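You operate a simulated robot arm through the tools that you are given. There is no shell and no other tool. Be economical: measure what you need, move in short steps, check, and stop when the job is done.

Carry out the task below with a simulated robot arm. There is one attempt and no reset: what you move stays moved.

JOB
Wipe the brown stain out of the steel drawer, push it home and switch the steam box on.
Fine: use the grey felt pad and put it back; switch on last. Where these are worked on the way, their far stop is far enough and under half their travel is too little: steel drawer. What is to be rubbed or washed off counts as gone when no trace of it is left.

The check looks at the end state, three seconds after you hand in, the way a careful person would. Anything else that was tipped, shoved, dropped, spilled or broken makes it a failure.

ROBOT AND FRAMES
A 7-joint arm with a fingered hand on a trunk, on a base that drives. Base frame: it is fixed to the floor where the robot stands at the start and does not move with it; the origin is under the middle of the robot, x ahead of it, y to its left, z up; the surface under the hand at the start is at about z = 780. Readings come in mm, degrees, newtons and seconds.
Its first joint turns from -166.0 to 166.0 degrees. Places, roughly: steam knob [600, -100, 900]; steel drawer [700, 0, 800]. Payload 3.7 kg.
Tool frame: the origin (TCP) lies between the finger pads and is the grasp point; the fingertips stand 25 mm ahead of it; z points along the fingers, y is the line along which they close. Largest opening 88 mm; the body of the gripper starts 29 mm behind the TCP. The gripper is a hand of 5 fingers: y runs from the thumb to the fingers, the wrist lies at [-13, -106, -174] in the tool frame, and closing takes about 1.5 s.
Orientation is that of the tool frame in the base frame, as a unit quaternion [x, y, z, w]. With the fingers straight down and the wrist toward the robot, the tool's x, y and z point along [0, 1, 0], [1, 0, 0] and [0, 0, -1] of the base frame.

CONTROLS
- The arm moves only by the tool nudge_tool. Its argument "commands" is a list of rows, each a list of 7 numbers: the shift along the base's x, y, z in mm, then the turn, a rotation vector about the base's x, y, z in degrees, then the gripper command, from -1 (shut) to 1 (fully open), values between in proportion. In form: [[tx, ty, tz, wx, wy, wz, hand], ...]. A call has 1 to 12 rows; each row shifts and turns the commanded pose from where the row before left it. Rows are played at 5 a second. More than 50 mm and 8.6 degrees between two rows, or a gripper value outside its range, and nothing of the call is played. Where a pose cannot be reached the arm comes as near as it can. A force on the tool above 60 N (or 10 N above the force at the start of the call, whichever is more), or a blocked arm, ends the call early, and 0.2 s more pass. Each finger travels about 108 mm/s and halts on what it meets, pressing with about 31 N; the grip force reading is that of the motor and also rises with nothing between the fingers. The clock runs only during rows and for 0.2 s after the last one: add rows that do not move to give the fingers time. The reply holds the time, the measured pose of the TCP, the force on the tool along the base axes, the opening and the grip force, in the units named above and with some noise, with the torque about the TCP (base axes, N m) and any sound that the robot's microphone picked up.
- Cameras (640 x 400 px; columns grow to the right, rows downward): "scene" is now at [179.7, 186, 1288.8]; the picture's right is [-0.46, -0.89, 0.00], its down [-0.50, 0.26, -0.82] and it looks along [0.73, -0.38, -0.57] (base axes); focal length 218 px, centre (320, 200). "wrist" rides on the gripper at [59, -79, -105] in the tool frame; the picture's right is [-0.73, 0.32, -0.61], its down [-0.62, -0.68, 0.38] and it looks along [-0.29, 0.66, 0.70] (tool axes); focal length 234 px, centre (320, 200). There is no depth. A picture from a camera that has moved, and an enlarged one, comes with that camera's place and axes in the base frame and with its lens.
- capture(camera): a new picture of that camera. No time passes.
- drive_base(legs): drives the robot by 1 to 6 legs, each [ahead, left, turn to the left] in mm, mm and degrees, along the robot's own axes; the way and the turn of a leg run together, so that a leg with both is an arc; at most 1500 mm and 180 degrees a leg. The arm and the cameras ride along, it lands a little off, and it stops where it bumps. It gives what a move gives.
- preshape(shape): the hand has 5 fingers and takes this shape, open, in about a second: jaw (thumb against the fingers, like two jaws); tri (thumb and two fingers); tip (a fingertip pinch); poke (one finger out to press); point (the index stretched); flat (the hand flat); cup (the hand cupped); fist (a fist). The gripper value then closes the fingers along that shape, each until it touches; the sizes above hold for jaw. It gives what a move gives, with no picture.
- pan_tilt(pan, tilt): turns the head with the scene camera to pan (to the left, within 120 degrees either way) and tilt (down, from -29 to 69), counted from straight ahead of the robot. It gives what a move gives.
- zoom(camera, box): a new picture of the part [left, top, right, bottom] of that camera's present view, enlarged. No time passes.
- finish_job(): hands the job in; it is judged then, once.

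Work in short steps. Places have to be worked out from the pictures, the camera data and where the tool is seen: move nearer, look again, correct. Check each grasp and each placing, and mend what went wrong. You have 120 turns and 78 pictures in all, those below and enlarged ones among them. Open the gripper and draw the arm clear of the work before you hand the job in, unless the task says otherwise; then end with one line.

The tools are called after "Request:" by a JSON object that holds its "api" and its "payload". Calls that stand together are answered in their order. nudge_tool: Moves the arm, as the interface text tells. Its arguments: {"type":"object","properties":{"commands":{"type":"array","items":{"type":"array","items":{"type":"number"}}}},"required":["commands"]} The other tools are called the same way: preshape (shape) gives the hand a shape; drive_base (legs) drives the base; pan_tilt (pan, tilt) turns the head that bears the scene camera; capture (camera) takes a picture; zoom (camera, box) takes an enlarged picture of a part of a camera's view; finish_job () hands the job in.

At the start:

```text
t: 0.0
tcp_pos: [777.8, 75.2, 1184.9]
tool_rot: [0.708, 0.707, 0.0, 0.0]
ft_force: [0.0, -0.6, -0.3]
torque: [0.0, 0.0, -0.05]
opening: 87.7
grasp_force: 0.0
shape: jaw
robot x, y, heading: [1.0, -4.0, -0.0]
head pan, tilt: [-27.1, 34.4]
```

scene: 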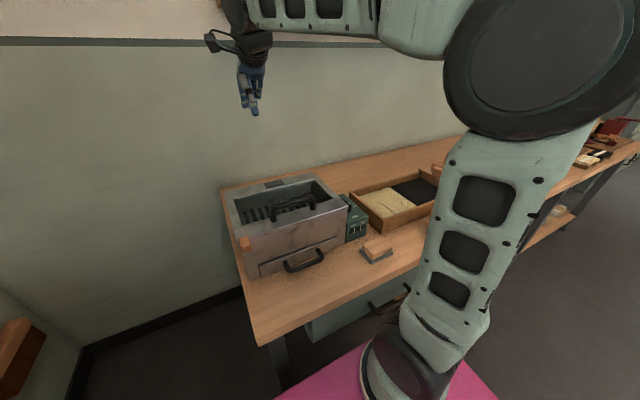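
wrist: 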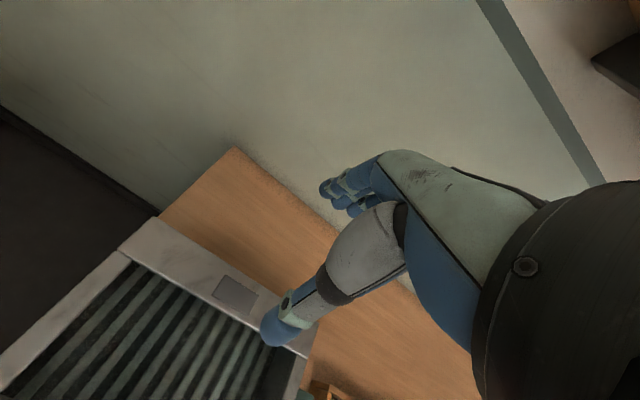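

The scene shows a steel box with a drawer with a black handle, a green box beside it, a pad on the table, and a tray. I zoom in on these.

Request:
{"api": "zoom", "payload": {"camera": "scene", "box": [220, 160, 440, 300]}}

Request:
{"api": "zoom", "payload": {"camera": "scene", "box": [320, 180, 420, 280]}}

```text
2.86 times, centred on (330, 230) of scene
camera zoom: at [179.7, 186.0, 1288.8], right [-0.46, -0.89, 0.0], down [-0.5, 0.26, -0.82], along [0.73, -0.38, -0.57], focal length 622 px, centre (291, 114)
```

zoom: 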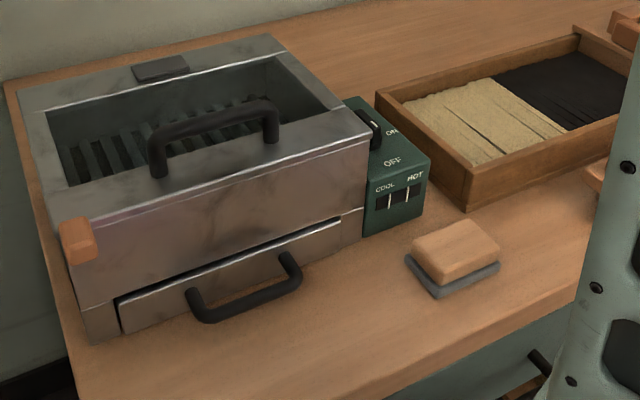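

```text
4.00 times, centred on (370, 230) of scene
camera zoom: at [179.7, 186.0, 1288.8], right [-0.46, -0.89, 0.0], down [-0.5, 0.26, -0.82], along [0.73, -0.38, -0.57], focal length 870 px, centre (120, 80)
```

zoom: 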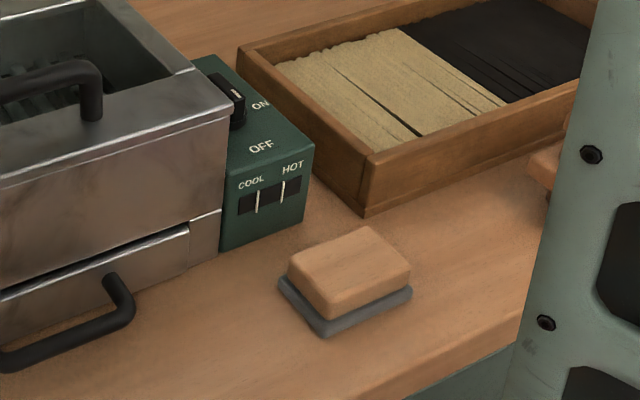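

The handle is at about (538, 49, 815), the box front at x≈582, and the pad at (499, -170). All of these are too near for a downward tool, so I back off about 320 mm.

Request:
{"api": "drive_base", "payload": {"legs": [[-320, 0, 0]]}}

Request:
{"api": "pan_tilt", "payload": {"pan": -14, "tilt": 32}}

Request:
{"api": "capture", "payload": {"camera": "scene"}}

Request:
{"api": "capture", "payload": {"camera": "wrist"}}

```text
t: 2.1
tcp_pos: [456.6, 76.7, 1185.5]
tool_rot: [0.706, 0.708, -0.001, 0.0]
ft_force: [0.5, 0.1, 0.7]
torque: [-0.01, -0.02, 0.03]
opening: 87.6
grasp_force: 0.0
shape: jaw
robot x, y, heading: [-325.9, 1.8, -0.2]
head pan, tilt: [-27.1, 34.4]
```

```text
t: 2.9
tcp_pos: [454.7, 75.9, 1184.7]
tool_rot: [0.706, 0.708, 0.001, -0.001]
ft_force: [-0.2, 0.5, -1.2]
torque: [-0.01, 0.01, -0.02]
opening: 87.7
grasp_force: 0.1
shape: jaw
robot x, y, heading: [-322.3, -2.3, -0.1]
head pan, tilt: [-14.0, 32.0]
```

```text
73 pictures are left
camera scene: at [-134.7, 204.6, 1292.5], right [-0.24, -0.97, 0.0], down [-0.51, 0.13, -0.85], along [0.82, -0.2, -0.53], focal length 218 px, centre (320, 200)
```

scene: 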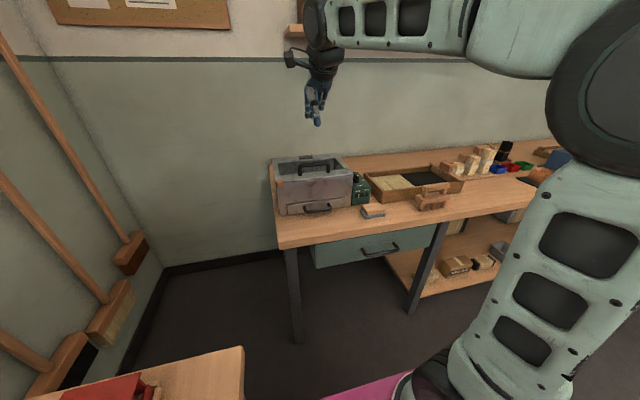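

```text
72 pictures are left
camera wrist: at [376.7, 133.3, 1290.6], right [0.32, -0.73, 0.61], down [-0.68, -0.62, -0.38], along [0.66, -0.29, -0.7], focal length 234 px, centre (320, 200)
```

wrist: 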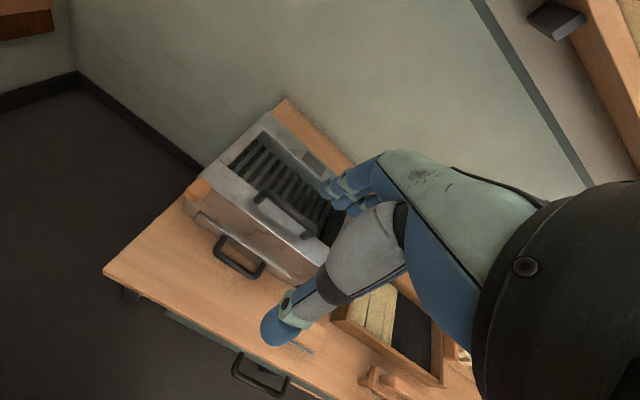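

The view is clear; I zoom in on the box for measurement.

Request:
{"api": "zoom", "payload": {"camera": "scene", "box": [265, 145, 393, 225]}}

Request:
{"api": "zoom", "payload": {"camera": "scene", "box": [350, 180, 478, 260]}}

```text
5.00 times, centred on (329, 185) of scene
camera zoom: at [-134.7, 204.6, 1292.5], right [-0.24, -0.97, 0.0], down [-0.51, 0.13, -0.85], along [0.82, -0.2, -0.53], focal length 1088 px, centre (275, 275)
```

zoom: 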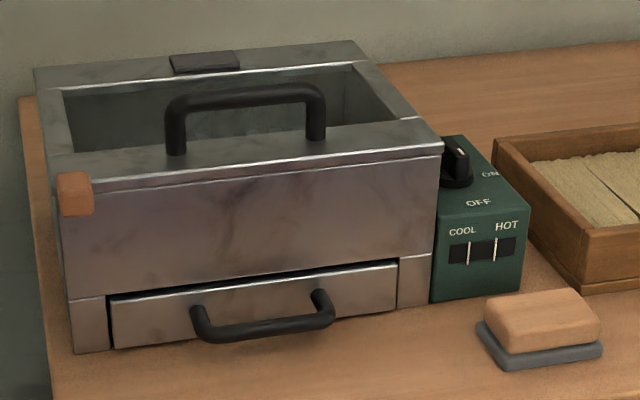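

```text
5.00 times, centred on (414, 220) of scene
camera zoom: at [-134.7, 204.6, 1292.5], right [-0.24, -0.97, 0.0], down [-0.51, 0.13, -0.85], along [0.82, -0.2, -0.53], focal length 1088 px, centre (-150, 100)
```

zoom: 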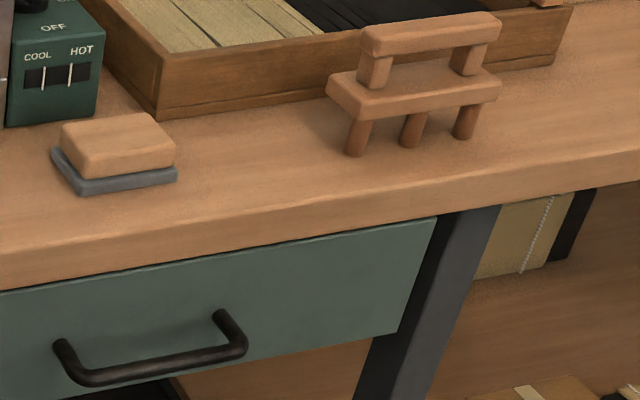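

I judge the handle bar at x≈543, y −2..100, z≈810 and the drawer face at x≈575. I choose the fingertip pinch shape, tilt the hand so its body stays back from the box, and come down to a staging pose in front of the handle.

Request:
{"api": "preshape", "payload": {"shape": "tip"}}

Request:
{"api": "nudge_tool", "payload": {"commands": [[5, -5, -45, 0, -8, 0, 0.2], [5, -5, -45, 0, -8, 0, 0.2], [5, -5, -45, 0, -8, 0, 0.2], [5, -5, -45, 0, 0, 0, 0.2], [5, -4, -45, 0, 0, 0, 0.2], [5, -4, -40, 0, 0, 0, 0.2], [0, 0, 0, 0, 0, 0, 0.2]]}}

Request:
{"api": "capture", "payload": {"camera": "wrist"}}

Request:
{"api": "zoom", "payload": {"camera": "scene", "box": [233, 105, 393, 205]}}

```text
t: 3.8
tcp_pos: [455.8, 74.8, 1185.3]
tool_rot: [0.706, 0.708, 0.0, 0.001]
ft_force: [0.5, -0.1, -0.4]
torque: [-0.03, -0.03, 0.02]
opening: 87.6
grasp_force: 0.1
shape: tip
robot x, y, heading: [-323.9, 0.9, 0.2]
head pan, tilt: [-14.0, 32.0]
```

```text
t: 5.4
tcp_pos: [483.6, 48.9, 918.7]
tool_rot: [0.691, 0.692, 0.147, 0.146]
ft_force: [-0.2, 0.6, -1.6]
torque: [-0.02, 0.02, -0.03]
opening: 53.2
grasp_force: 0.0
shape: tip
robot x, y, heading: [-324.5, -3.1, 0.2]
head pan, tilt: [-14.0, 32.0]
```

```text
69 pictures are left
camera wrist: at [369.3, 105.1, 983.0], right [0.05, -0.73, 0.69], down [-0.47, -0.62, -0.63], along [0.88, -0.29, -0.37], focal length 234 px, centre (320, 200)
```

wrist: 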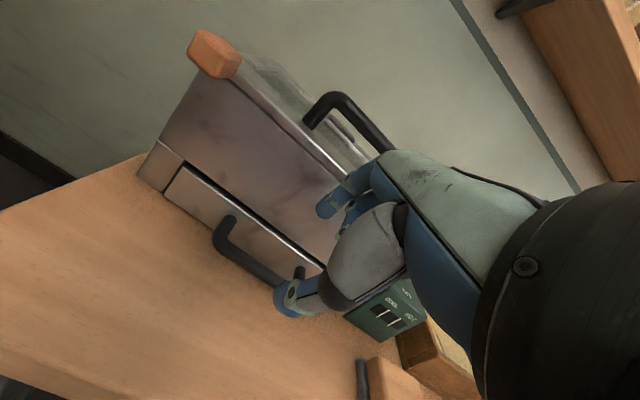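

```text
4.00 times, centred on (313, 155) of scene
camera zoom: at [-134.7, 204.6, 1292.5], right [-0.24, -0.97, 0.0], down [-0.51, 0.13, -0.85], along [0.82, -0.2, -0.53], focal length 870 px, centre (348, 380)
```

zoom: 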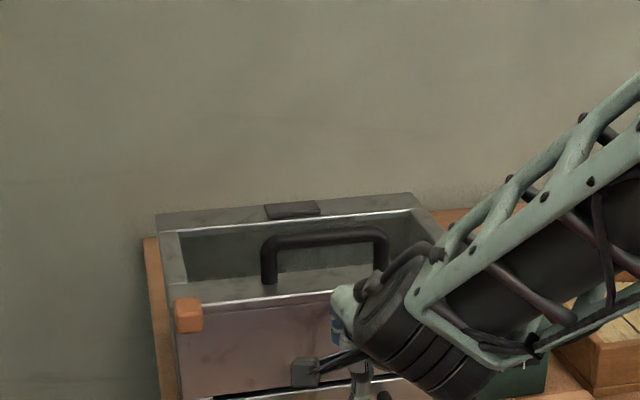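

The wrist view agrees: bar near x≈545, z≈808. I reduce the tilt to about 12°, narrow the opening and hover just above the bar to check alignment.

Request:
{"api": "nudge_tool", "payload": {"commands": [[18, 0, -15, 0, 6, 0, -0.2], [18, 0, -15, 0, 6, 0, -0.2], [18, 0, -15, 0, 0, 0, -0.2], [0, 0, 0, 0, 0, 0, -0.2]]}}

Request:
{"api": "capture", "payload": {"camera": "wrist"}}

```text
t: 6.4
tcp_pos: [538.2, 48.7, 870.8]
tool_rot: [0.702, 0.704, 0.074, 0.074]
ft_force: [0.0, 0.1, 0.0]
torque: [0.01, 0.02, -0.01]
opening: 35.7
grasp_force: 0.1
shape: tip
robot x, y, heading: [-322.2, 3.2, 0.0]
head pan, tilt: [-14.0, 32.0]
```

```text
67 pictures are left
camera wrist: at [439.6, 105.5, 958.6], right [0.19, -0.73, 0.66], down [-0.59, -0.62, -0.52], along [0.79, -0.29, -0.54], focal length 234 px, centre (320, 200)
```

wrist: 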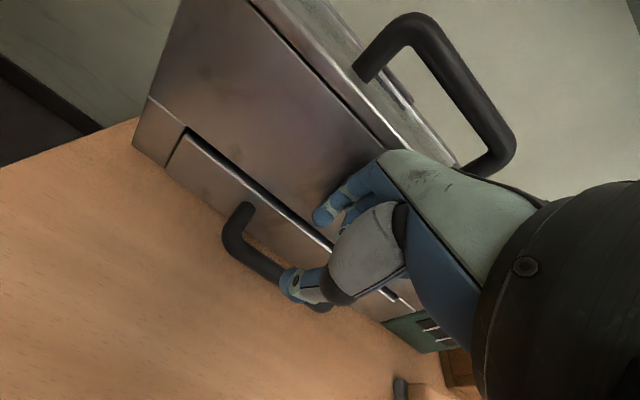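

I zoom in on the fingers against the handle.

Request:
{"api": "zoom", "payload": {"camera": "wrist", "box": [210, 170, 370, 320]}}

```text
2.67 times, centred on (290, 245) of wrist
camera zoom: at [439.6, 105.5, 958.6], right [0.19, -0.73, 0.66], down [-0.59, -0.62, -0.52], along [0.79, -0.29, -0.54], focal length 624 px, centre (400, 80)
```

zoom: 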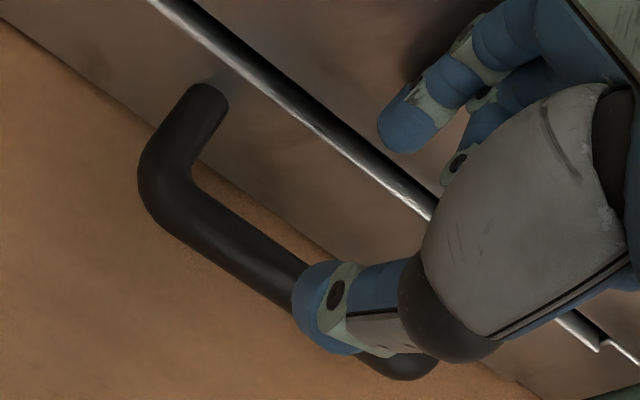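

Bar at x≈543, with the index tip predicted at x≈560 between bar and face. I descend in small steps.

Request:
{"api": "nudge_tool", "payload": {"commands": [[0, -5, -15, 0, 0, 0, -0.2], [0, -5, -15, 0, 0, 0, -0.2], [0, 0, -10, 0, 0, 0, -0.2], [0, 0, -10, 0, 0, 0, -0.2], [0, 0, 0, 0, 0, 0, -0.2]]}}

Request:
{"api": "zoom", "payload": {"camera": "wrist", "box": [210, 170, 370, 320]}}

```text
t: 7.6
tcp_pos: [539.1, 36.6, 825.2]
tool_rot: [0.703, 0.704, 0.074, 0.074]
ft_force: [-0.6, -0.3, 0.3]
torque: [0.03, -0.01, -0.01]
opening: 35.1
grasp_force: 0.0
shape: tip
robot x, y, heading: [-320.3, -1.0, 0.1]
head pan, tilt: [-14.0, 32.0]
```

```text
2.67 times, centred on (290, 245) of wrist
camera zoom: at [440.5, 94.2, 912.7], right [0.19, -0.73, 0.66], down [-0.59, -0.62, -0.52], along [0.79, -0.29, -0.54], focal length 624 px, centre (400, 80)
```

zoom: 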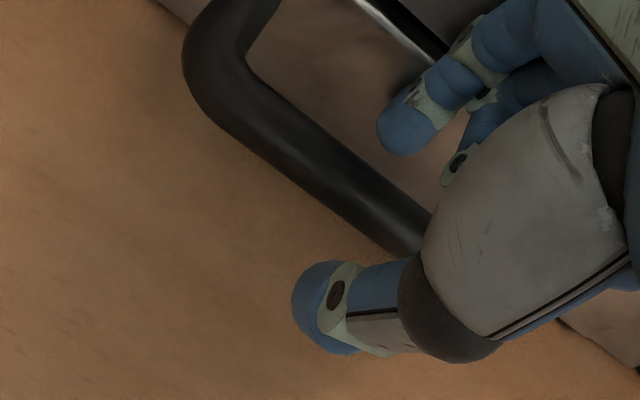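

The bar now runs between thumb and index with no contact force. I go 6 mm lower and close.

Request:
{"api": "nudge_tool", "payload": {"commands": [[0, 0, -6, 0, 0, 0, -0.2], [0, 0, 0, 0, 0, 0, -1], [0, 0, 0, 0, 0, 0, -1], [0, 0, 0, 0, 0, 0, -1], [0, 0, 0, 0, 0, 0, -1]]}}

Request:
{"api": "nudge_tool", "payload": {"commands": [[-10, 0, 0, 0, 0, 0, -1], [-10, 0, 0, 0, 0, 0, -1], [-10, 0, 0, 0, 0, 0, -1], [0, 0, 0, 0, 0, 0, -1]]}}

Request:
{"api": "capture", "payload": {"camera": "wrist"}}

```text
t: 8.8
tcp_pos: [539.2, 36.9, 816.7]
tool_rot: [0.703, 0.704, 0.073, 0.073]
ft_force: [-1.3, -1.4, -25.6]
torque: [-0.04, 0.03, -0.03]
opening: 5.8
grasp_force: 31.1
shape: tip
robot x, y, heading: [-322.1, -0.1, 0.2]
head pan, tilt: [-14.0, 32.0]
```

```text
t: 9.8
tcp_pos: [509.5, 37.1, 818.3]
tool_rot: [0.702, 0.704, 0.074, 0.074]
ft_force: [2.1, -1.3, -23.1]
torque: [-0.06, 0.02, -0.05]
opening: 6.1
grasp_force: 31.0
shape: tip
robot x, y, heading: [-324.1, -0.7, 0.0]
head pan, tilt: [-14.0, 32.0]
```

```text
64 pictures are left
camera wrist: at [411.5, 94.5, 904.7], right [0.19, -0.73, 0.66], down [-0.59, -0.62, -0.52], along [0.79, -0.29, -0.54], focal length 234 px, centre (320, 200)
```

wrist: 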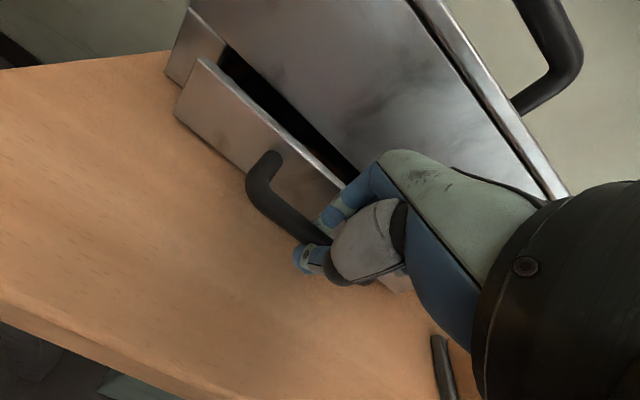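

The drawer came out 30 mm. I keep pulling.

Request:
{"api": "nudge_tool", "payload": {"commands": [[-14, 0, 0, 0, 0, 0, -1], [-14, 0, 0, 0, 0, 0, -1], [-14, 0, 0, 0, 0, 0, -1], [-14, 0, 0, 0, 0, 0, -1], [-14, 0, 0, 0, 0, 0, -1], [-14, 0, 0, 0, 0, 0, -1], [0, 0, 0, 0, 0, 0, -1]]}}

Request:
{"api": "capture", "payload": {"camera": "wrist"}}

```text
t: 11.4
tcp_pos: [424.0, 36.2, 819.7]
tool_rot: [0.703, 0.704, 0.073, 0.073]
ft_force: [-0.1, 1.4, -42.6]
torque: [-0.08, 0.07, -0.04]
opening: 5.6
grasp_force: 30.8
shape: tip
robot x, y, heading: [-322.7, 2.1, -0.1]
head pan, tilt: [-14.0, 32.0]
```

```text
63 pictures are left
camera wrist: at [326.3, 94.2, 906.6], right [0.19, -0.73, 0.66], down [-0.59, -0.62, -0.51], along [0.79, -0.29, -0.55], focal length 234 px, centre (320, 200)
```

wrist: 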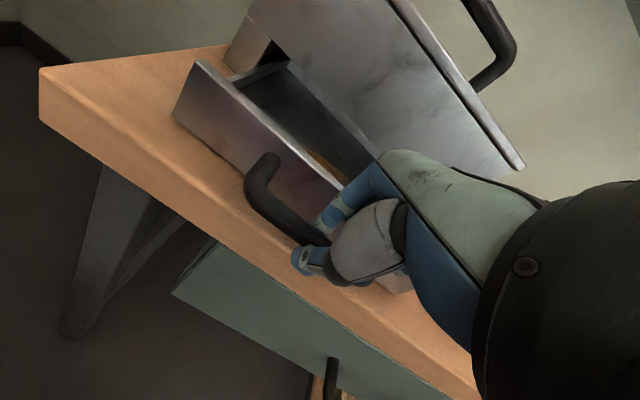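

It is out 115 mm. The tool is pulling up on the handle a little (−42 N), so I lower 3 mm and keep pulling.

Request:
{"api": "nudge_tool", "payload": {"commands": [[-6, 0, -3, 0, 0, 0, -1], [-12, 0, 0, 0, 0, 0, -1], [-12, 0, 0, 0, 0, 0, -1], [-12, 0, 0, 0, 0, 0, -1], [-12, 0, 0, 0, 0, 0, -1], [0, 0, 0, 0, 0, 0, -1]]}}

Request:
{"api": "capture", "payload": {"camera": "wrist"}}

```text
t: 12.8
tcp_pos: [374.1, 39.0, 815.7]
tool_rot: [0.703, 0.703, 0.074, 0.074]
ft_force: [25.3, -0.7, -22.1]
torque: [0.0, 0.13, 0.0]
opening: 10.2
grasp_force: 30.8
shape: tip
robot x, y, heading: [-322.6, 2.5, 0.0]
head pan, tilt: [-14.0, 32.0]
```

```text
62 pictures are left
camera wrist: at [275.3, 95.9, 903.0], right [0.19, -0.73, 0.66], down [-0.59, -0.62, -0.52], along [0.79, -0.29, -0.54], focal length 234 px, centre (320, 200)
```

wrist: 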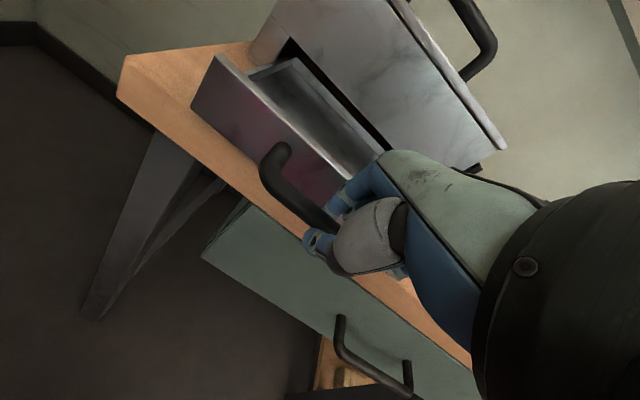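

A 25 N resistance and the fingers spreading indicate the drawer is at its stop, about 150 mm out. I open slightly and lift straight out, moving back toward the robot a bit for a view.

Request:
{"api": "nudge_tool", "payload": {"commands": [[4, 0, 0, 0, 0, 0, -0.2], [0, 0, 0, 0, 0, 0, -0.2], [0, 0, 15, 0, 0, 0, -0.2], [0, 0, 25, 0, 0, 0, -0.2], [0, 0, 40, 0, 0, 0, -0.2], [0, 0, 45, 0, 0, 0, -0.2], [0, -45, 40, 0, 0, 0, -0.2], [0, -45, 40, 0, 0, 0, -0.2], [0, -45, 0, 0, 0, 0, 0]]}}

Request:
{"api": "zoom", "payload": {"camera": "scene", "box": [250, 150, 410, 250]}}

Request:
{"api": "capture", "payload": {"camera": "wrist"}}

```text
refused: row 7 steps farther than a row can; nothing moved
```

```text
4.00 times, centred on (330, 200) of scene
camera zoom: at [-133.0, 204.7, 1292.3], right [-0.24, -0.97, 0.0], down [-0.52, 0.13, -0.85], along [0.82, -0.2, -0.53], focal length 870 px, centre (280, 200)
```

zoom: 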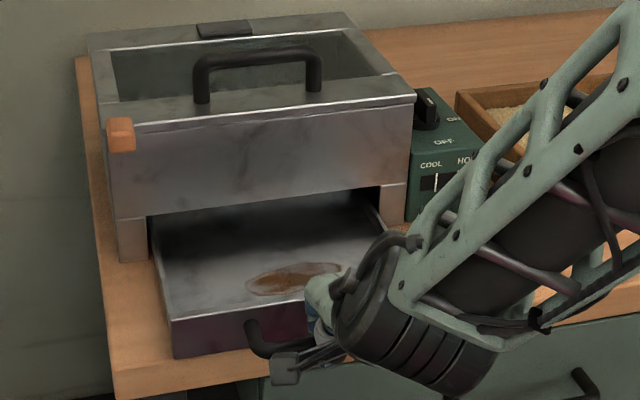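

```text
60 pictures are left
camera wrist: at [275.3, 95.9, 903.0], right [0.19, -0.73, 0.66], down [-0.59, -0.62, -0.52], along [0.79, -0.29, -0.54], focal length 234 px, centre (320, 200)
```

wrist: 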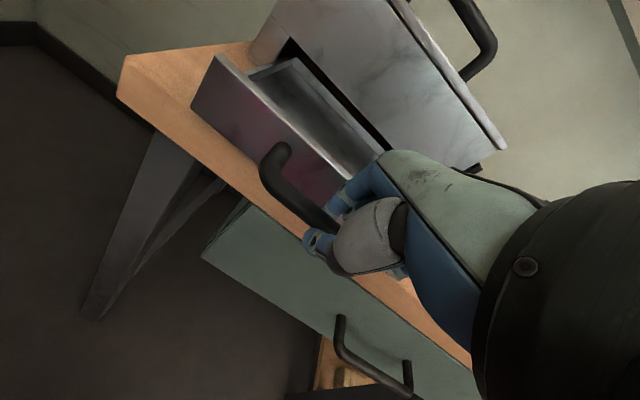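

The drawer is open and a brown stain shows on its floor. The refused move is redone with shorter rows.

Request:
{"api": "nudge_tool", "payload": {"commands": [[4, 0, 0, 0, 0, 0, -0.2], [0, 0, 0, 0, 0, 0, -0.2], [0, 0, 15, 0, 0, 0, -0.2], [0, 0, 25, 0, 0, 0, -0.2], [0, 0, 40, 0, 0, 0, -0.2], [0, 0, 45, 0, 0, 0, -0.2], [0, -40, 25, 0, 0, 0, -0.2], [0, -40, 25, 0, 0, 0, -0.2], [0, -45, 0, 0, 0, 0, 0], [0, -45, 0, 0, 0, 0, 0]]}}

Request:
{"api": "zoom", "payload": {"camera": "scene", "box": [250, 150, 410, 250]}}

```text
t: 15.0
tcp_pos: [378.5, -127.7, 992.1]
tool_rot: [0.702, 0.704, 0.074, 0.074]
ft_force: [0.3, -0.2, 0.5]
torque: [0.02, 0.04, 0.02]
opening: 43.6
grasp_force: 0.1
shape: tip
robot x, y, heading: [-321.8, -0.0, -0.0]
head pan, tilt: [-14.0, 32.0]
```

```text
4.00 times, centred on (330, 200) of scene
camera zoom: at [-134.7, 204.8, 1292.5], right [-0.24, -0.97, 0.0], down [-0.51, 0.13, -0.85], along [0.82, -0.2, -0.53], focal length 870 px, centre (280, 200)
```

zoom: 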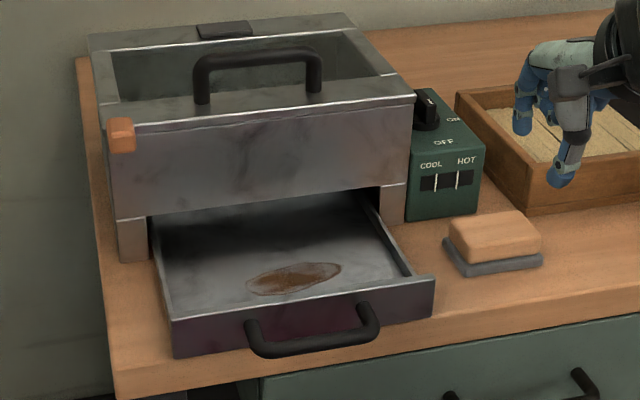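

Stain at about x 481–530, y −16..84; the pad is about 60×90 mm centred near (511, −172). I take the jaw shape, straighten the tool and hover above the pad to check.

Request:
{"api": "preshape", "payload": {"shape": "jaw"}}

Request:
{"api": "nudge_tool", "payload": {"commands": [[40, -15, -10, 0, 6, 0, 1], [40, -15, -10, 0, 6, 0, 1], [40, -14, -20, 0, 0, 0, 1], [12, 0, -40, 0, 0, 0, 1], [0, 0, 0, 0, 0, 0, 1]]}}

Request:
{"api": "capture", "payload": {"camera": "wrist"}}

Request:
{"api": "zoom", "payload": {"camera": "scene", "box": [310, 135, 438, 215]}}

```text
t: 15.9
tcp_pos: [377.8, -127.3, 992.3]
tool_rot: [0.703, 0.704, 0.074, 0.074]
ft_force: [-0.2, 0.5, 0.2]
torque: [0.02, 0.0, 0.06]
opening: 87.7
grasp_force: 0.0
shape: jaw
robot x, y, heading: [-327.2, -0.8, -0.1]
head pan, tilt: [-14.0, 32.0]
```

```text
t: 17.1
tcp_pos: [508.0, -174.7, 906.7]
tool_rot: [0.706, 0.708, 0.0, 0.0]
ft_force: [0.4, 0.0, -0.3]
torque: [-0.03, 0.01, -0.02]
opening: 88.0
grasp_force: 0.1
shape: jaw
robot x, y, heading: [-322.8, -1.2, 0.2]
head pan, tilt: [-14.0, 32.0]
```

```text
58 pictures are left
camera wrist: at [428.9, -117.7, 1012.3], right [0.32, -0.73, 0.61], down [-0.68, -0.62, -0.38], along [0.66, -0.29, -0.7], focal length 234 px, centre (320, 200)
```

wrist: 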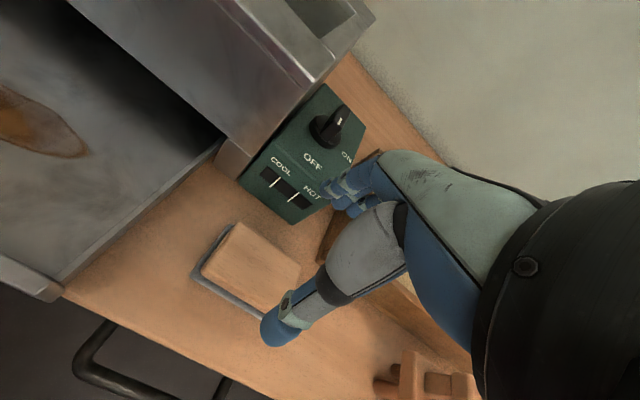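

```text
5.00 times, centred on (374, 175) of scene
camera zoom: at [-134.7, 204.6, 1292.5], right [-0.24, -0.97, 0.0], down [-0.51, 0.13, -0.85], along [0.82, -0.2, -0.53], focal length 1088 px, centre (50, 325)
```

zoom: 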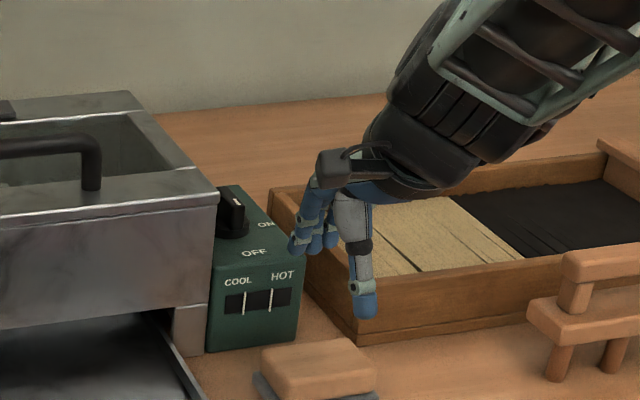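

The wrist view puts the block's centre at about (504, −170), 47 mm deep in x. I shift there, narrow to ~70 mm and descend partway.

Request:
{"api": "nudge_tool", "payload": {"commands": [[-4, 4, -20, 0, 0, 0, 0.6], [0, 0, -20, 0, 0, 0, 0.6], [0, 0, -12, 0, 0, 0, 0.6], [0, 0, 0, 0, 0, 0, 0.6]]}}

Request:
{"api": "zoom", "payload": {"camera": "wrist", "box": [200, 140, 400, 340]}}

Request:
{"api": "zoom", "payload": {"camera": "scene", "box": [310, 145, 438, 225]}}

```text
t: 18.1
tcp_pos: [503.6, -172.1, 857.8]
tool_rot: [0.707, 0.707, 0.0, -0.001]
ft_force: [-0.6, -0.3, 0.2]
torque: [-0.05, -0.05, 0.03]
opening: 70.6
grasp_force: 0.1
shape: jaw
robot x, y, heading: [-325.0, 1.0, 0.5]
head pan, tilt: [-14.0, 32.0]
```

```text
2.00 times, centred on (300, 240) of wrist
camera zoom: at [425.5, -114.9, 962.5], right [0.32, -0.73, 0.61], down [-0.68, -0.62, -0.38], along [0.66, -0.29, -0.7], focal length 468 px, centre (360, 120)
```

zoom: 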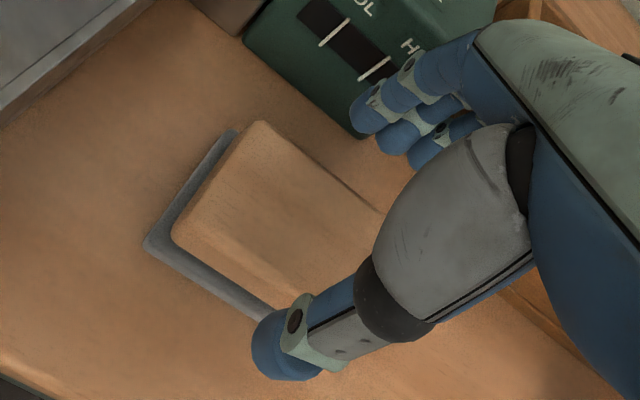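

```text
5.00 times, centred on (374, 185) of scene
camera zoom: at [-134.6, 204.6, 1292.5], right [-0.24, -0.97, 0.0], down [-0.51, 0.13, -0.85], along [0.82, -0.2, -0.53], focal length 1088 px, centre (50, 275)
```

zoom: 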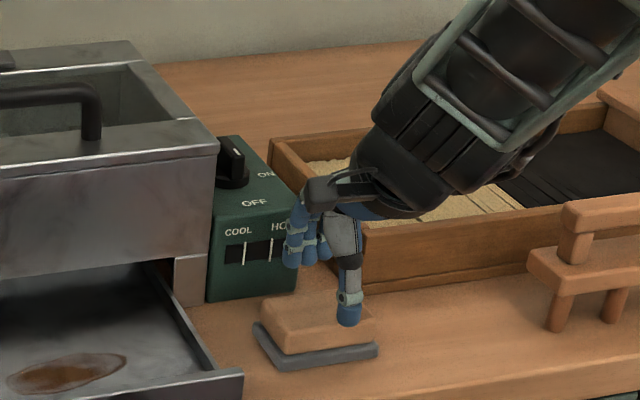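

The block sits between thumb and fingers. I descend to z≈821 and close.

Request:
{"api": "nudge_tool", "payload": {"commands": [[2, 0, -12, 0, 0, 0, 0.6], [0, 0, -12, 0, 0, 0, 0.6], [0, 0, -12, 0, 0, 0, 0.6], [0, 0, 0, 0, 0, 0, 0.6]]}}

Request:
{"api": "zoom", "payload": {"camera": "wrist", "box": [200, 140, 400, 340]}}

Request:
{"api": "zoom", "payload": {"camera": "scene", "box": [342, 175, 406, 215]}}

```text
t: 19.1
tcp_pos: [504.8, -172.8, 822.3]
tool_rot: [0.707, 0.708, 0.0, 0.0]
ft_force: [0.2, 0.5, 0.1]
torque: [-0.05, 0.03, 0.02]
opening: 70.6
grasp_force: 0.0
shape: jaw
robot x, y, heading: [-322.0, -1.0, 0.4]
head pan, tilt: [-14.0, 32.0]
```

```text
2.00 times, centred on (300, 240) of wrist
camera zoom: at [426.4, -114.5, 926.8], right [0.32, -0.73, 0.61], down [-0.68, -0.62, -0.38], along [0.66, -0.29, -0.7], focal length 468 px, centre (360, 120)
```

zoom: 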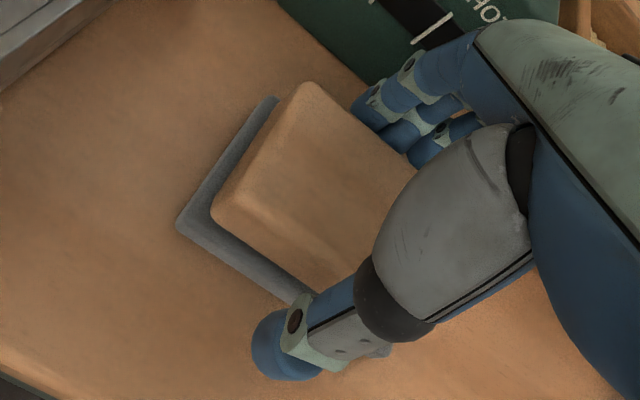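

```text
10.00 times, centred on (374, 195) of scene
camera zoom: at [-134.7, 204.6, 1292.5], right [-0.24, -0.97, 0.0], down [-0.51, 0.13, -0.85], along [0.82, -0.2, -0.53], focal length 2176 px, centre (-220, 250)
```

zoom: 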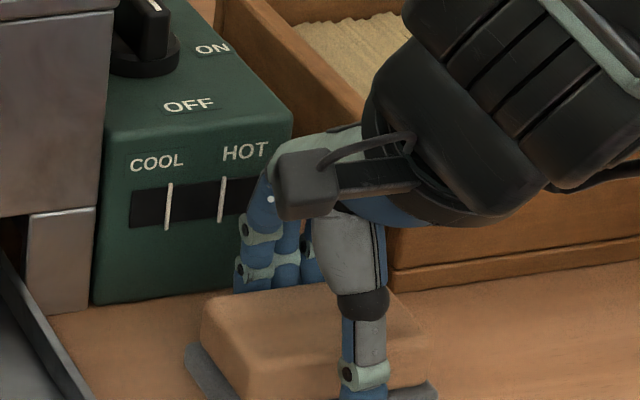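

Alignment looks fine; I close on the block.

Request:
{"api": "nudge_tool", "payload": {"commands": [[0, 0, -1, 0, 0, 0, 0.2], [0, 0, 0, 0, 0, 0, -0.4], [0, 0, 0, 0, 0, 0, -1], [0, 0, 0, 0, 0, 0, -1], [0, 0, 0, 0, 0, 0, -1]]}}

Request:
{"api": "zoom", "payload": {"camera": "wrist", "box": [200, 140, 400, 340]}}

```text
t: 20.3
tcp_pos: [504.6, -172.9, 821.4]
tool_rot: [0.706, 0.708, 0.0, 0.0]
ft_force: [0.4, -0.6, 0.3]
torque: [0.0, -0.01, 0.02]
opening: 45.4
grasp_force: 31.0
shape: jaw
robot x, y, heading: [-321.8, -1.9, 0.2]
head pan, tilt: [-14.0, 32.0]
```

```text
2.00 times, centred on (300, 240) of wrist
camera zoom: at [426.5, -114.3, 927.0], right [0.32, -0.73, 0.61], down [-0.68, -0.62, -0.38], along [0.66, -0.29, -0.7], focal length 468 px, centre (360, 120)
```

zoom: 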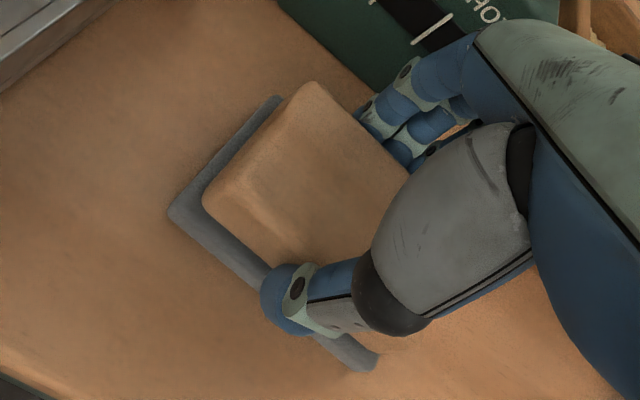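

Gripped at 45 mm. I lift 70 mm and carry it over the drawer.

Request:
{"api": "nudge_tool", "payload": {"commands": [[0, 0, 20, 0, 0, 0, -1], [0, 0, 25, 0, 0, 0, -1], [0, 0, 30, 0, 0, 0, -1], [-5, 42, 0, 0, 0, 0, -1], [0, 42, 0, 0, 0, 0, -1], [0, 42, 0, 0, 0, 0, -1], [0, 42, 0, 0, 0, 0, -1], [0, 39, 0, 0, 0, 0, -1], [0, 0, 0, 0, 0, 0, -1]]}}

Request:
{"api": "capture", "payload": {"camera": "wrist"}}

Request:
{"api": "zoom", "payload": {"camera": "scene", "box": [250, 150, 410, 250]}}

```text
t: 22.3
tcp_pos: [496.9, 36.1, 896.6]
tool_rot: [0.706, 0.708, 0.0, -0.001]
ft_force: [-0.1, -0.2, -0.4]
torque: [-0.01, -0.03, 0.02]
opening: 45.2
grasp_force: 31.1
shape: jaw
robot x, y, heading: [-322.4, -0.1, -0.1]
head pan, tilt: [-14.0, 32.0]
```

```text
51 pictures are left
camera wrist: at [419.1, 94.1, 1001.8], right [0.32, -0.73, 0.61], down [-0.68, -0.62, -0.38], along [0.66, -0.29, -0.7], focal length 234 px, centre (320, 200)
```

wrist: 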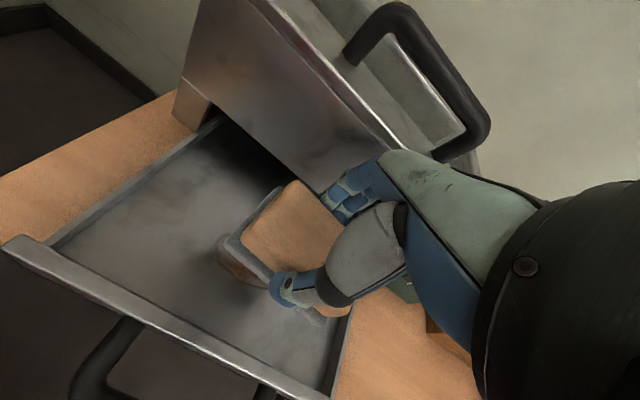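

```text
4.00 times, centred on (330, 200) of scene
camera zoom: at [-134.7, 204.6, 1292.5], right [-0.24, -0.97, 0.0], down [-0.51, 0.13, -0.85], along [0.82, -0.2, -0.53], focal length 870 px, centre (280, 200)
```

zoom: 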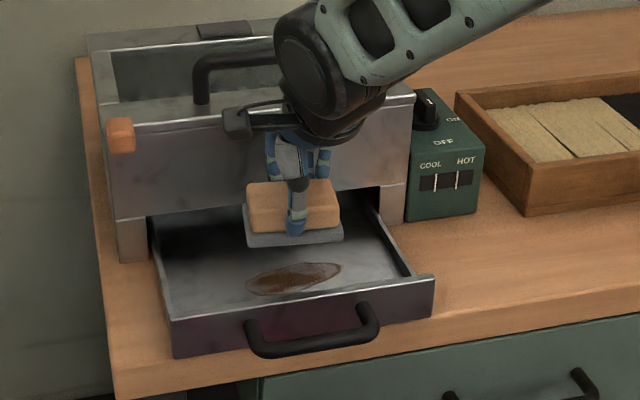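

The pad hovers above the stain (x 481–530, y −17..80). I descend slowly to feel the drawer floor.

Request:
{"api": "nudge_tool", "payload": {"commands": [[5, 0, -20, 0, 0, 0, -1], [0, 0, -20, 0, 0, 0, -1], [0, 0, -15, 0, 0, 0, -1], [0, 0, -5, 0, 0, 0, -1], [0, 0, -4, 0, 0, 0, -1], [0, 0, -3, 0, 0, 0, -1], [0, 0, 0, 0, 0, 0, -1]]}}

```text
t: 23.9
tcp_pos: [506.7, 35.2, 830.1]
tool_rot: [0.706, 0.708, 0.002, 0.0]
ft_force: [-2.0, -3.3, 23.2]
torque: [-0.13, 0.12, 0.01]
opening: 45.7
grasp_force: 31.4
shape: jaw
robot x, y, heading: [-323.5, -0.6, 0.3]
head pan, tilt: [-14.0, 32.0]
```

Contact at 23 N with the floor. I scrub in y strokes with x offsets.

Request:
{"api": "nudge_tool", "payload": {"commands": [[0, 20, 0, 0, 0, 0, -1], [0, 20, 0, 0, 0, 0, -1], [0, -25, 0, 0, 0, 0, -1], [0, -25, 0, 0, 0, 0, -1], [0, -25, 0, 0, 0, 0, -1], [-10, 0, 0, 0, 0, 0, -1], [0, 25, 0, 0, 0, 0, -1], [0, 25, 0, 0, 0, 0, -1], [0, 25, 0, 0, 0, 0, -1], [0, 0, 0, 0, 0, 0, -1]]}}

Request:
{"api": "nudge_tool", "payload": {"commands": [[12, 0, 0, 0, 0, 0, -1], [10, 0, 0, 0, 0, 0, -1], [0, -25, 0, 0, 0, 0, -1], [0, -25, 0, 0, 0, 0, -1], [0, -25, 0, 0, 0, 0, -1], [-14, 0, 0, 0, 0, 0, -1], [-14, 0, 0, 0, 0, 0, -1], [0, 25, 0, 0, 0, 0, -1], [0, 25, 0, 0, 0, 0, -1], [0, 25, 0, 0, 0, 0, -1], [0, 0, 0, 0, 0, 0, -1]]}}

Request:
{"api": "zoom", "payload": {"camera": "scene", "box": [250, 150, 410, 250]}}

```text
t: 26.1
tcp_pos: [494.5, 74.5, 830.2]
tool_rot: [0.707, 0.707, 0.001, 0.0]
ft_force: [0.4, -11.2, 33.0]
torque: [-0.23, 0.06, -0.01]
opening: 45.4
grasp_force: 31.2
shape: jaw
robot x, y, heading: [-323.3, 2.3, -0.2]
head pan, tilt: [-14.0, 32.0]
```

```text
t: 28.5
tcp_pos: [491.0, 73.9, 829.8]
tool_rot: [0.706, 0.708, -0.001, 0.0]
ft_force: [0.0, -6.3, 21.1]
torque: [-0.11, -0.04, -0.02]
opening: 45.4
grasp_force: 30.8
shape: jaw
robot x, y, heading: [-323.4, -1.3, 0.0]
head pan, tilt: [-14.0, 32.0]
```

```text
4.00 times, centred on (330, 200) of scene
camera zoom: at [-135.4, 204.4, 1292.7], right [-0.24, -0.97, 0.0], down [-0.51, 0.13, -0.85], along [0.82, -0.2, -0.53], focal length 870 px, centre (280, 200)
```

zoom: 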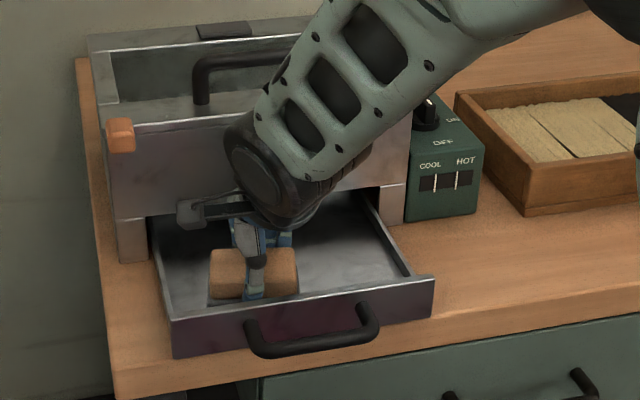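

The visible part looks clean. I lift the pad and move it right to look at the whole floor.

Request:
{"api": "nudge_tool", "payload": {"commands": [[0, 0, 15, 0, 0, 0, -1], [0, 0, 25, 0, 0, 0, -1], [0, 0, 27, 0, 0, 0, -1], [4, -42, 0, 0, 0, 0, -1], [4, -42, 0, 0, 0, 0, -1], [4, -42, 0, 0, 0, 0, -1], [2, -42, 0, 0, 0, 0, -1], [0, -42, 0, 0, 0, 0, -1], [0, -37, 0, 0, 0, 0, -1], [0, 0, 0, 0, 0, 0, -1]]}}

Request:
{"api": "zoom", "payload": {"camera": "scene", "box": [280, 185, 376, 245]}}

Request:
{"api": "capture", "payload": {"camera": "wrist"}}

```text
t: 30.7
tcp_pos: [499.3, -173.6, 897.2]
tool_rot: [0.707, 0.707, 0.0, 0.0]
ft_force: [-0.4, 0.0, -1.0]
torque: [0.0, -0.01, -0.02]
opening: 45.4
grasp_force: 31.1
shape: jaw
robot x, y, heading: [-323.5, -0.5, 0.2]
head pan, tilt: [-14.0, 32.0]
```

```text
6.67 times, centred on (328, 215) of scene
camera zoom: at [-134.6, 204.6, 1292.5], right [-0.24, -0.97, 0.0], down [-0.51, 0.13, -0.85], along [0.82, -0.2, -0.53], focal length 1450 px, centre (267, 100)
```

zoom: 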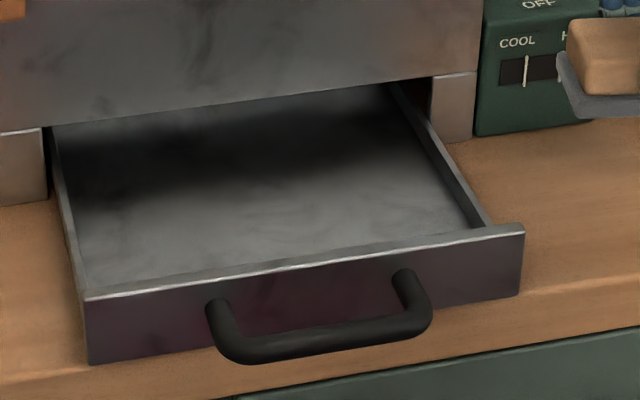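

```text
47 pictures are left
camera wrist: at [420.6, -116.1, 1002.7], right [0.32, -0.73, 0.61], down [-0.68, -0.62, -0.38], along [0.66, -0.29, -0.7], focal length 234 px, centre (320, 200)
```

wrist: 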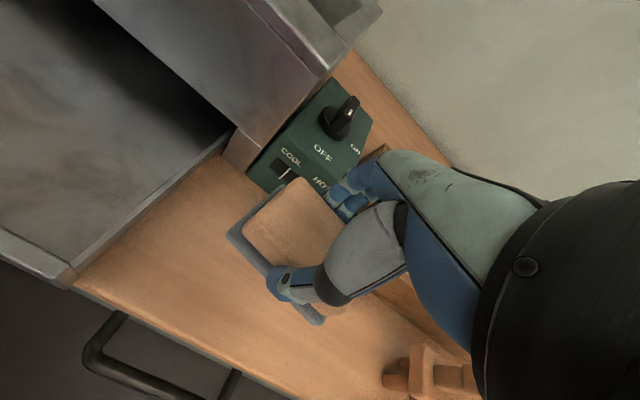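

The floor looks clean; one close zoom at the former stain spot to be sure.

Request:
{"api": "zoom", "payload": {"camera": "scene", "box": [296, 202, 352, 237]}}

```text
11.43 times, centred on (324, 220) of scene
camera zoom: at [-134.6, 204.6, 1292.5], right [-0.24, -0.97, 0.0], down [-0.51, 0.13, -0.85], along [0.82, -0.2, -0.53], focal length 2486 px, centre (274, -23)
```

zoom: 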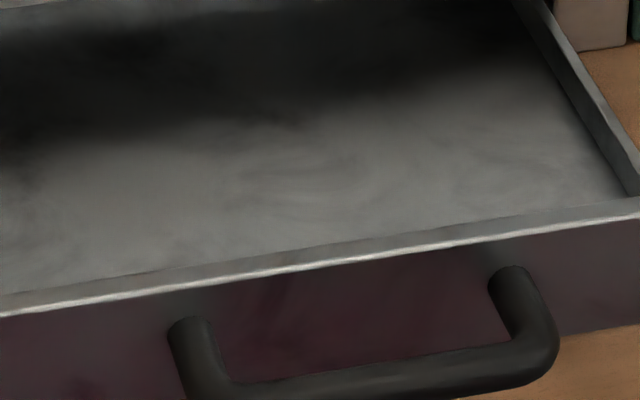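

A slight brownish speck at the shadow's edge needs checking.

Request:
{"api": "zoom", "payload": {"camera": "scene", "box": [308, 203, 340, 223]}}

```text
16.00 times, centred on (324, 213) of scene
camera zoom: at [-134.6, 204.6, 1292.5], right [-0.24, -0.97, 0.0], down [-0.51, 0.13, -0.85], along [0.82, -0.2, -0.53], focal length 3481 px, centre (256, -8)
```

zoom: 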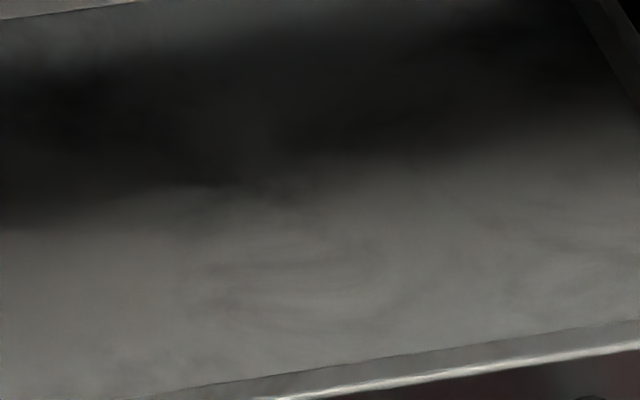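

No brown left. I set the pad back at its original place (504.6, −173, 821).

Request:
{"api": "nudge_tool", "payload": {"commands": [[5, 0, -25, 0, 0, 0, -1], [0, 0, -25, 0, 0, 0, -1], [0, 0, -15, 0, 0, 0, -1], [0, 0, -6, 0, 0, 0, -1], [0, 0, -4, 0, 0, 0, -1], [0, 0, 0, 0, 0, 0, -1]]}}

```text
t: 32.1
tcp_pos: [507.3, -173.8, 820.7]
tool_rot: [0.706, 0.708, 0.0, 0.0]
ft_force: [-0.7, 0.0, -0.8]
torque: [0.02, 0.0, 0.01]
opening: 45.6
grasp_force: 30.7
shape: jaw
robot x, y, heading: [-324.1, 2.1, 0.1]
head pan, tilt: [-14.0, 32.0]
```

Not yet in contact; lower 2 mm more gently.

Request:
{"api": "nudge_tool", "payload": {"commands": [[-1, 0, -1, 0, 0, 0, -1], [-1, 0, -1, 0, 0, 0, -1], [0, 0, 0, 0, 0, 0, -1]]}}

Request:
{"api": "zoom", "payload": {"camera": "wrist", "box": [200, 140, 400, 340]}}

```text
t: 32.9
tcp_pos: [507.2, -171.7, 819.5]
tool_rot: [0.707, 0.707, 0.0, 0.0]
ft_force: [0.1, -0.3, 0.1]
torque: [0.03, -0.01, -0.03]
opening: 45.3
grasp_force: 31.3
shape: jaw
robot x, y, heading: [-322.0, 2.1, 0.6]
head pan, tilt: [-14.0, 32.0]
```

```text
2.00 times, centred on (300, 240) of wrist
camera zoom: at [428.1, -114.9, 925.5], right [0.32, -0.73, 0.61], down [-0.68, -0.62, -0.38], along [0.66, -0.29, -0.7], focal length 468 px, centre (360, 120)
```

zoom: 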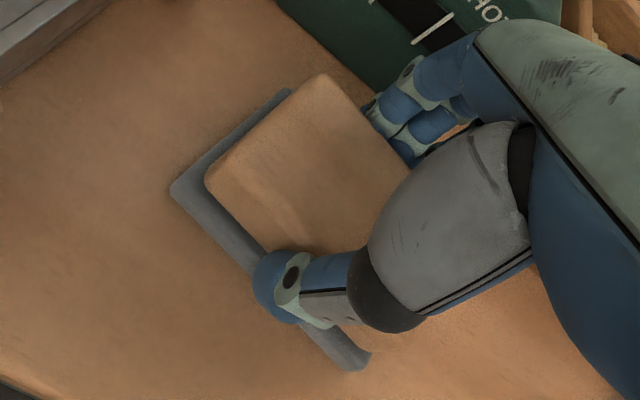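

The pad slipped slightly within the grip during scrubbing, so contact comes lower. I feel further down in 1.5 mm steps.

Request:
{"api": "nudge_tool", "payload": {"commands": [[-2, 0, -1.5, 0, 0, 0, -1], [0, 0, -1.5, 0, 0, 0, -1], [0, 0, 0, 0, 0, 0, -1]]}}

Request:
{"api": "zoom", "payload": {"camera": "scene", "box": [342, 185, 406, 225]}}

```text
t: 33.7
tcp_pos: [503.9, -172.1, 818.5]
tool_rot: [0.707, 0.707, 0.0, 0.001]
ft_force: [1.4, -2.8, 19.5]
torque: [0.01, -0.04, -0.04]
opening: 45.2
grasp_force: 30.6
shape: jaw
robot x, y, heading: [-325.5, -2.7, -0.1]
head pan, tilt: [-14.0, 32.0]
```

```text
10.00 times, centred on (374, 205) of scene
camera zoom: at [-135.3, 204.6, 1292.6], right [-0.24, -0.97, 0.0], down [-0.51, 0.13, -0.85], along [0.82, -0.2, -0.53], focal length 2176 px, centre (-220, 150)
```

zoom: 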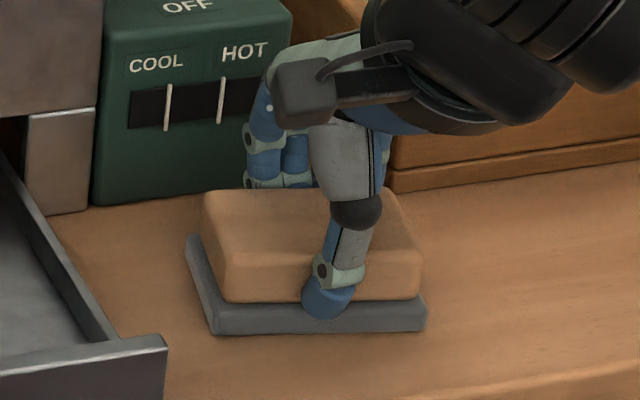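

Contact at 19 N, but the pad has yawed about 13° compared with the start. I lift 5 mm, rotate back, shift slightly and set down.

Request:
{"api": "nudge_tool", "payload": {"commands": [[0, 0, 6, 0, 0, 0, -1], [3, -2, 0, 0, 0, 6.5, -1], [3, -1, 0, 0, 0, 6.5, -1], [0, 0, -3, 0, 0, 0, -1], [0, 0, -2.5, 0, 0, 0, -1], [0, 0, 0, 0, 0, 0, -1]]}}

Request:
{"api": "zoom", "payload": {"camera": "scene", "box": [342, 185, 406, 225]}}

```text
t: 35.1
tcp_pos: [509.1, -175.3, 818.7]
tool_rot: [0.622, 0.783, 0.0, 0.001]
ft_force: [-0.2, -0.5, 9.1]
torque: [0.01, 0.04, 0.04]
opening: 45.4
grasp_force: 31.2
shape: jaw
robot x, y, heading: [-322.5, -2.6, -0.2]
head pan, tilt: [-14.0, 32.0]
```

```text
10.00 times, centred on (374, 205) of scene
camera zoom: at [-135.0, 204.7, 1292.6], right [-0.24, -0.97, 0.0], down [-0.51, 0.13, -0.85], along [0.82, -0.2, -0.53], focal length 2176 px, centre (-220, 150)
```

zoom: 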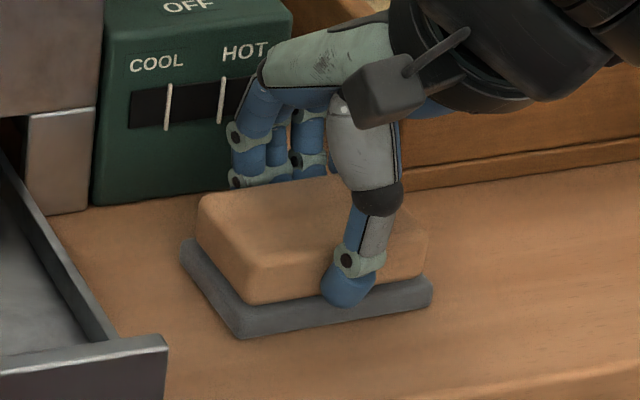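

The pad matches its original corners within a few pixels. I release and lift away.

Request:
{"api": "nudge_tool", "payload": {"commands": [[0, 0, 0, 0, 0, 0, -0.2], [0, 0, 0, 0, 0, 0, 0.3], [0, 0, 0, 0, 0, 0, 0.5], [0, 0, 10, 0, 0, 0, 0.5], [0, 0, 25, 0, 0, 0, 0.5], [-10, 0, 40, 0, 0, -6.5, 0.5], [-15, 0, 40, 0, 0, -6.5, 0.5], [-25, 20, 10, 0, 0, 0, 0.5]]}}

Request:
{"api": "zoom", "payload": {"camera": "scene", "box": [342, 175, 406, 215]}}

```text
t: 36.9
tcp_pos: [459.0, -157.5, 944.3]
tool_rot: [0.707, 0.707, 0.0, 0.0]
ft_force: [-0.1, 0.6, -0.6]
torque: [0.0, 0.0, 0.0]
opening: 65.6
grasp_force: 0.1
shape: jaw
robot x, y, heading: [-322.8, -2.8, 0.4]
head pan, tilt: [-14.0, 32.0]
```

```text
10.00 times, centred on (374, 195) of scene
camera zoom: at [-134.3, 204.4, 1292.5], right [-0.24, -0.97, 0.0], down [-0.51, 0.13, -0.85], along [0.82, -0.2, -0.53], focal length 2176 px, centre (-220, 250)
```

zoom: 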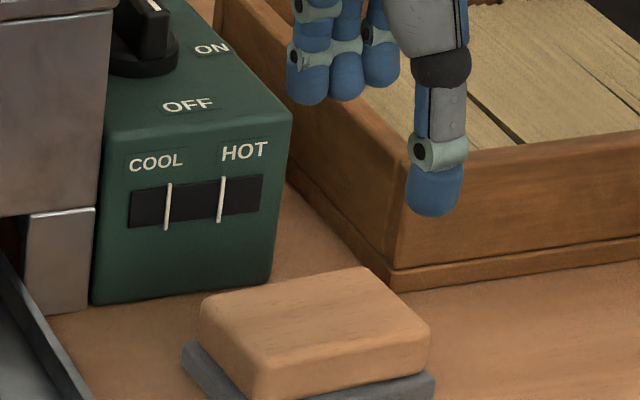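

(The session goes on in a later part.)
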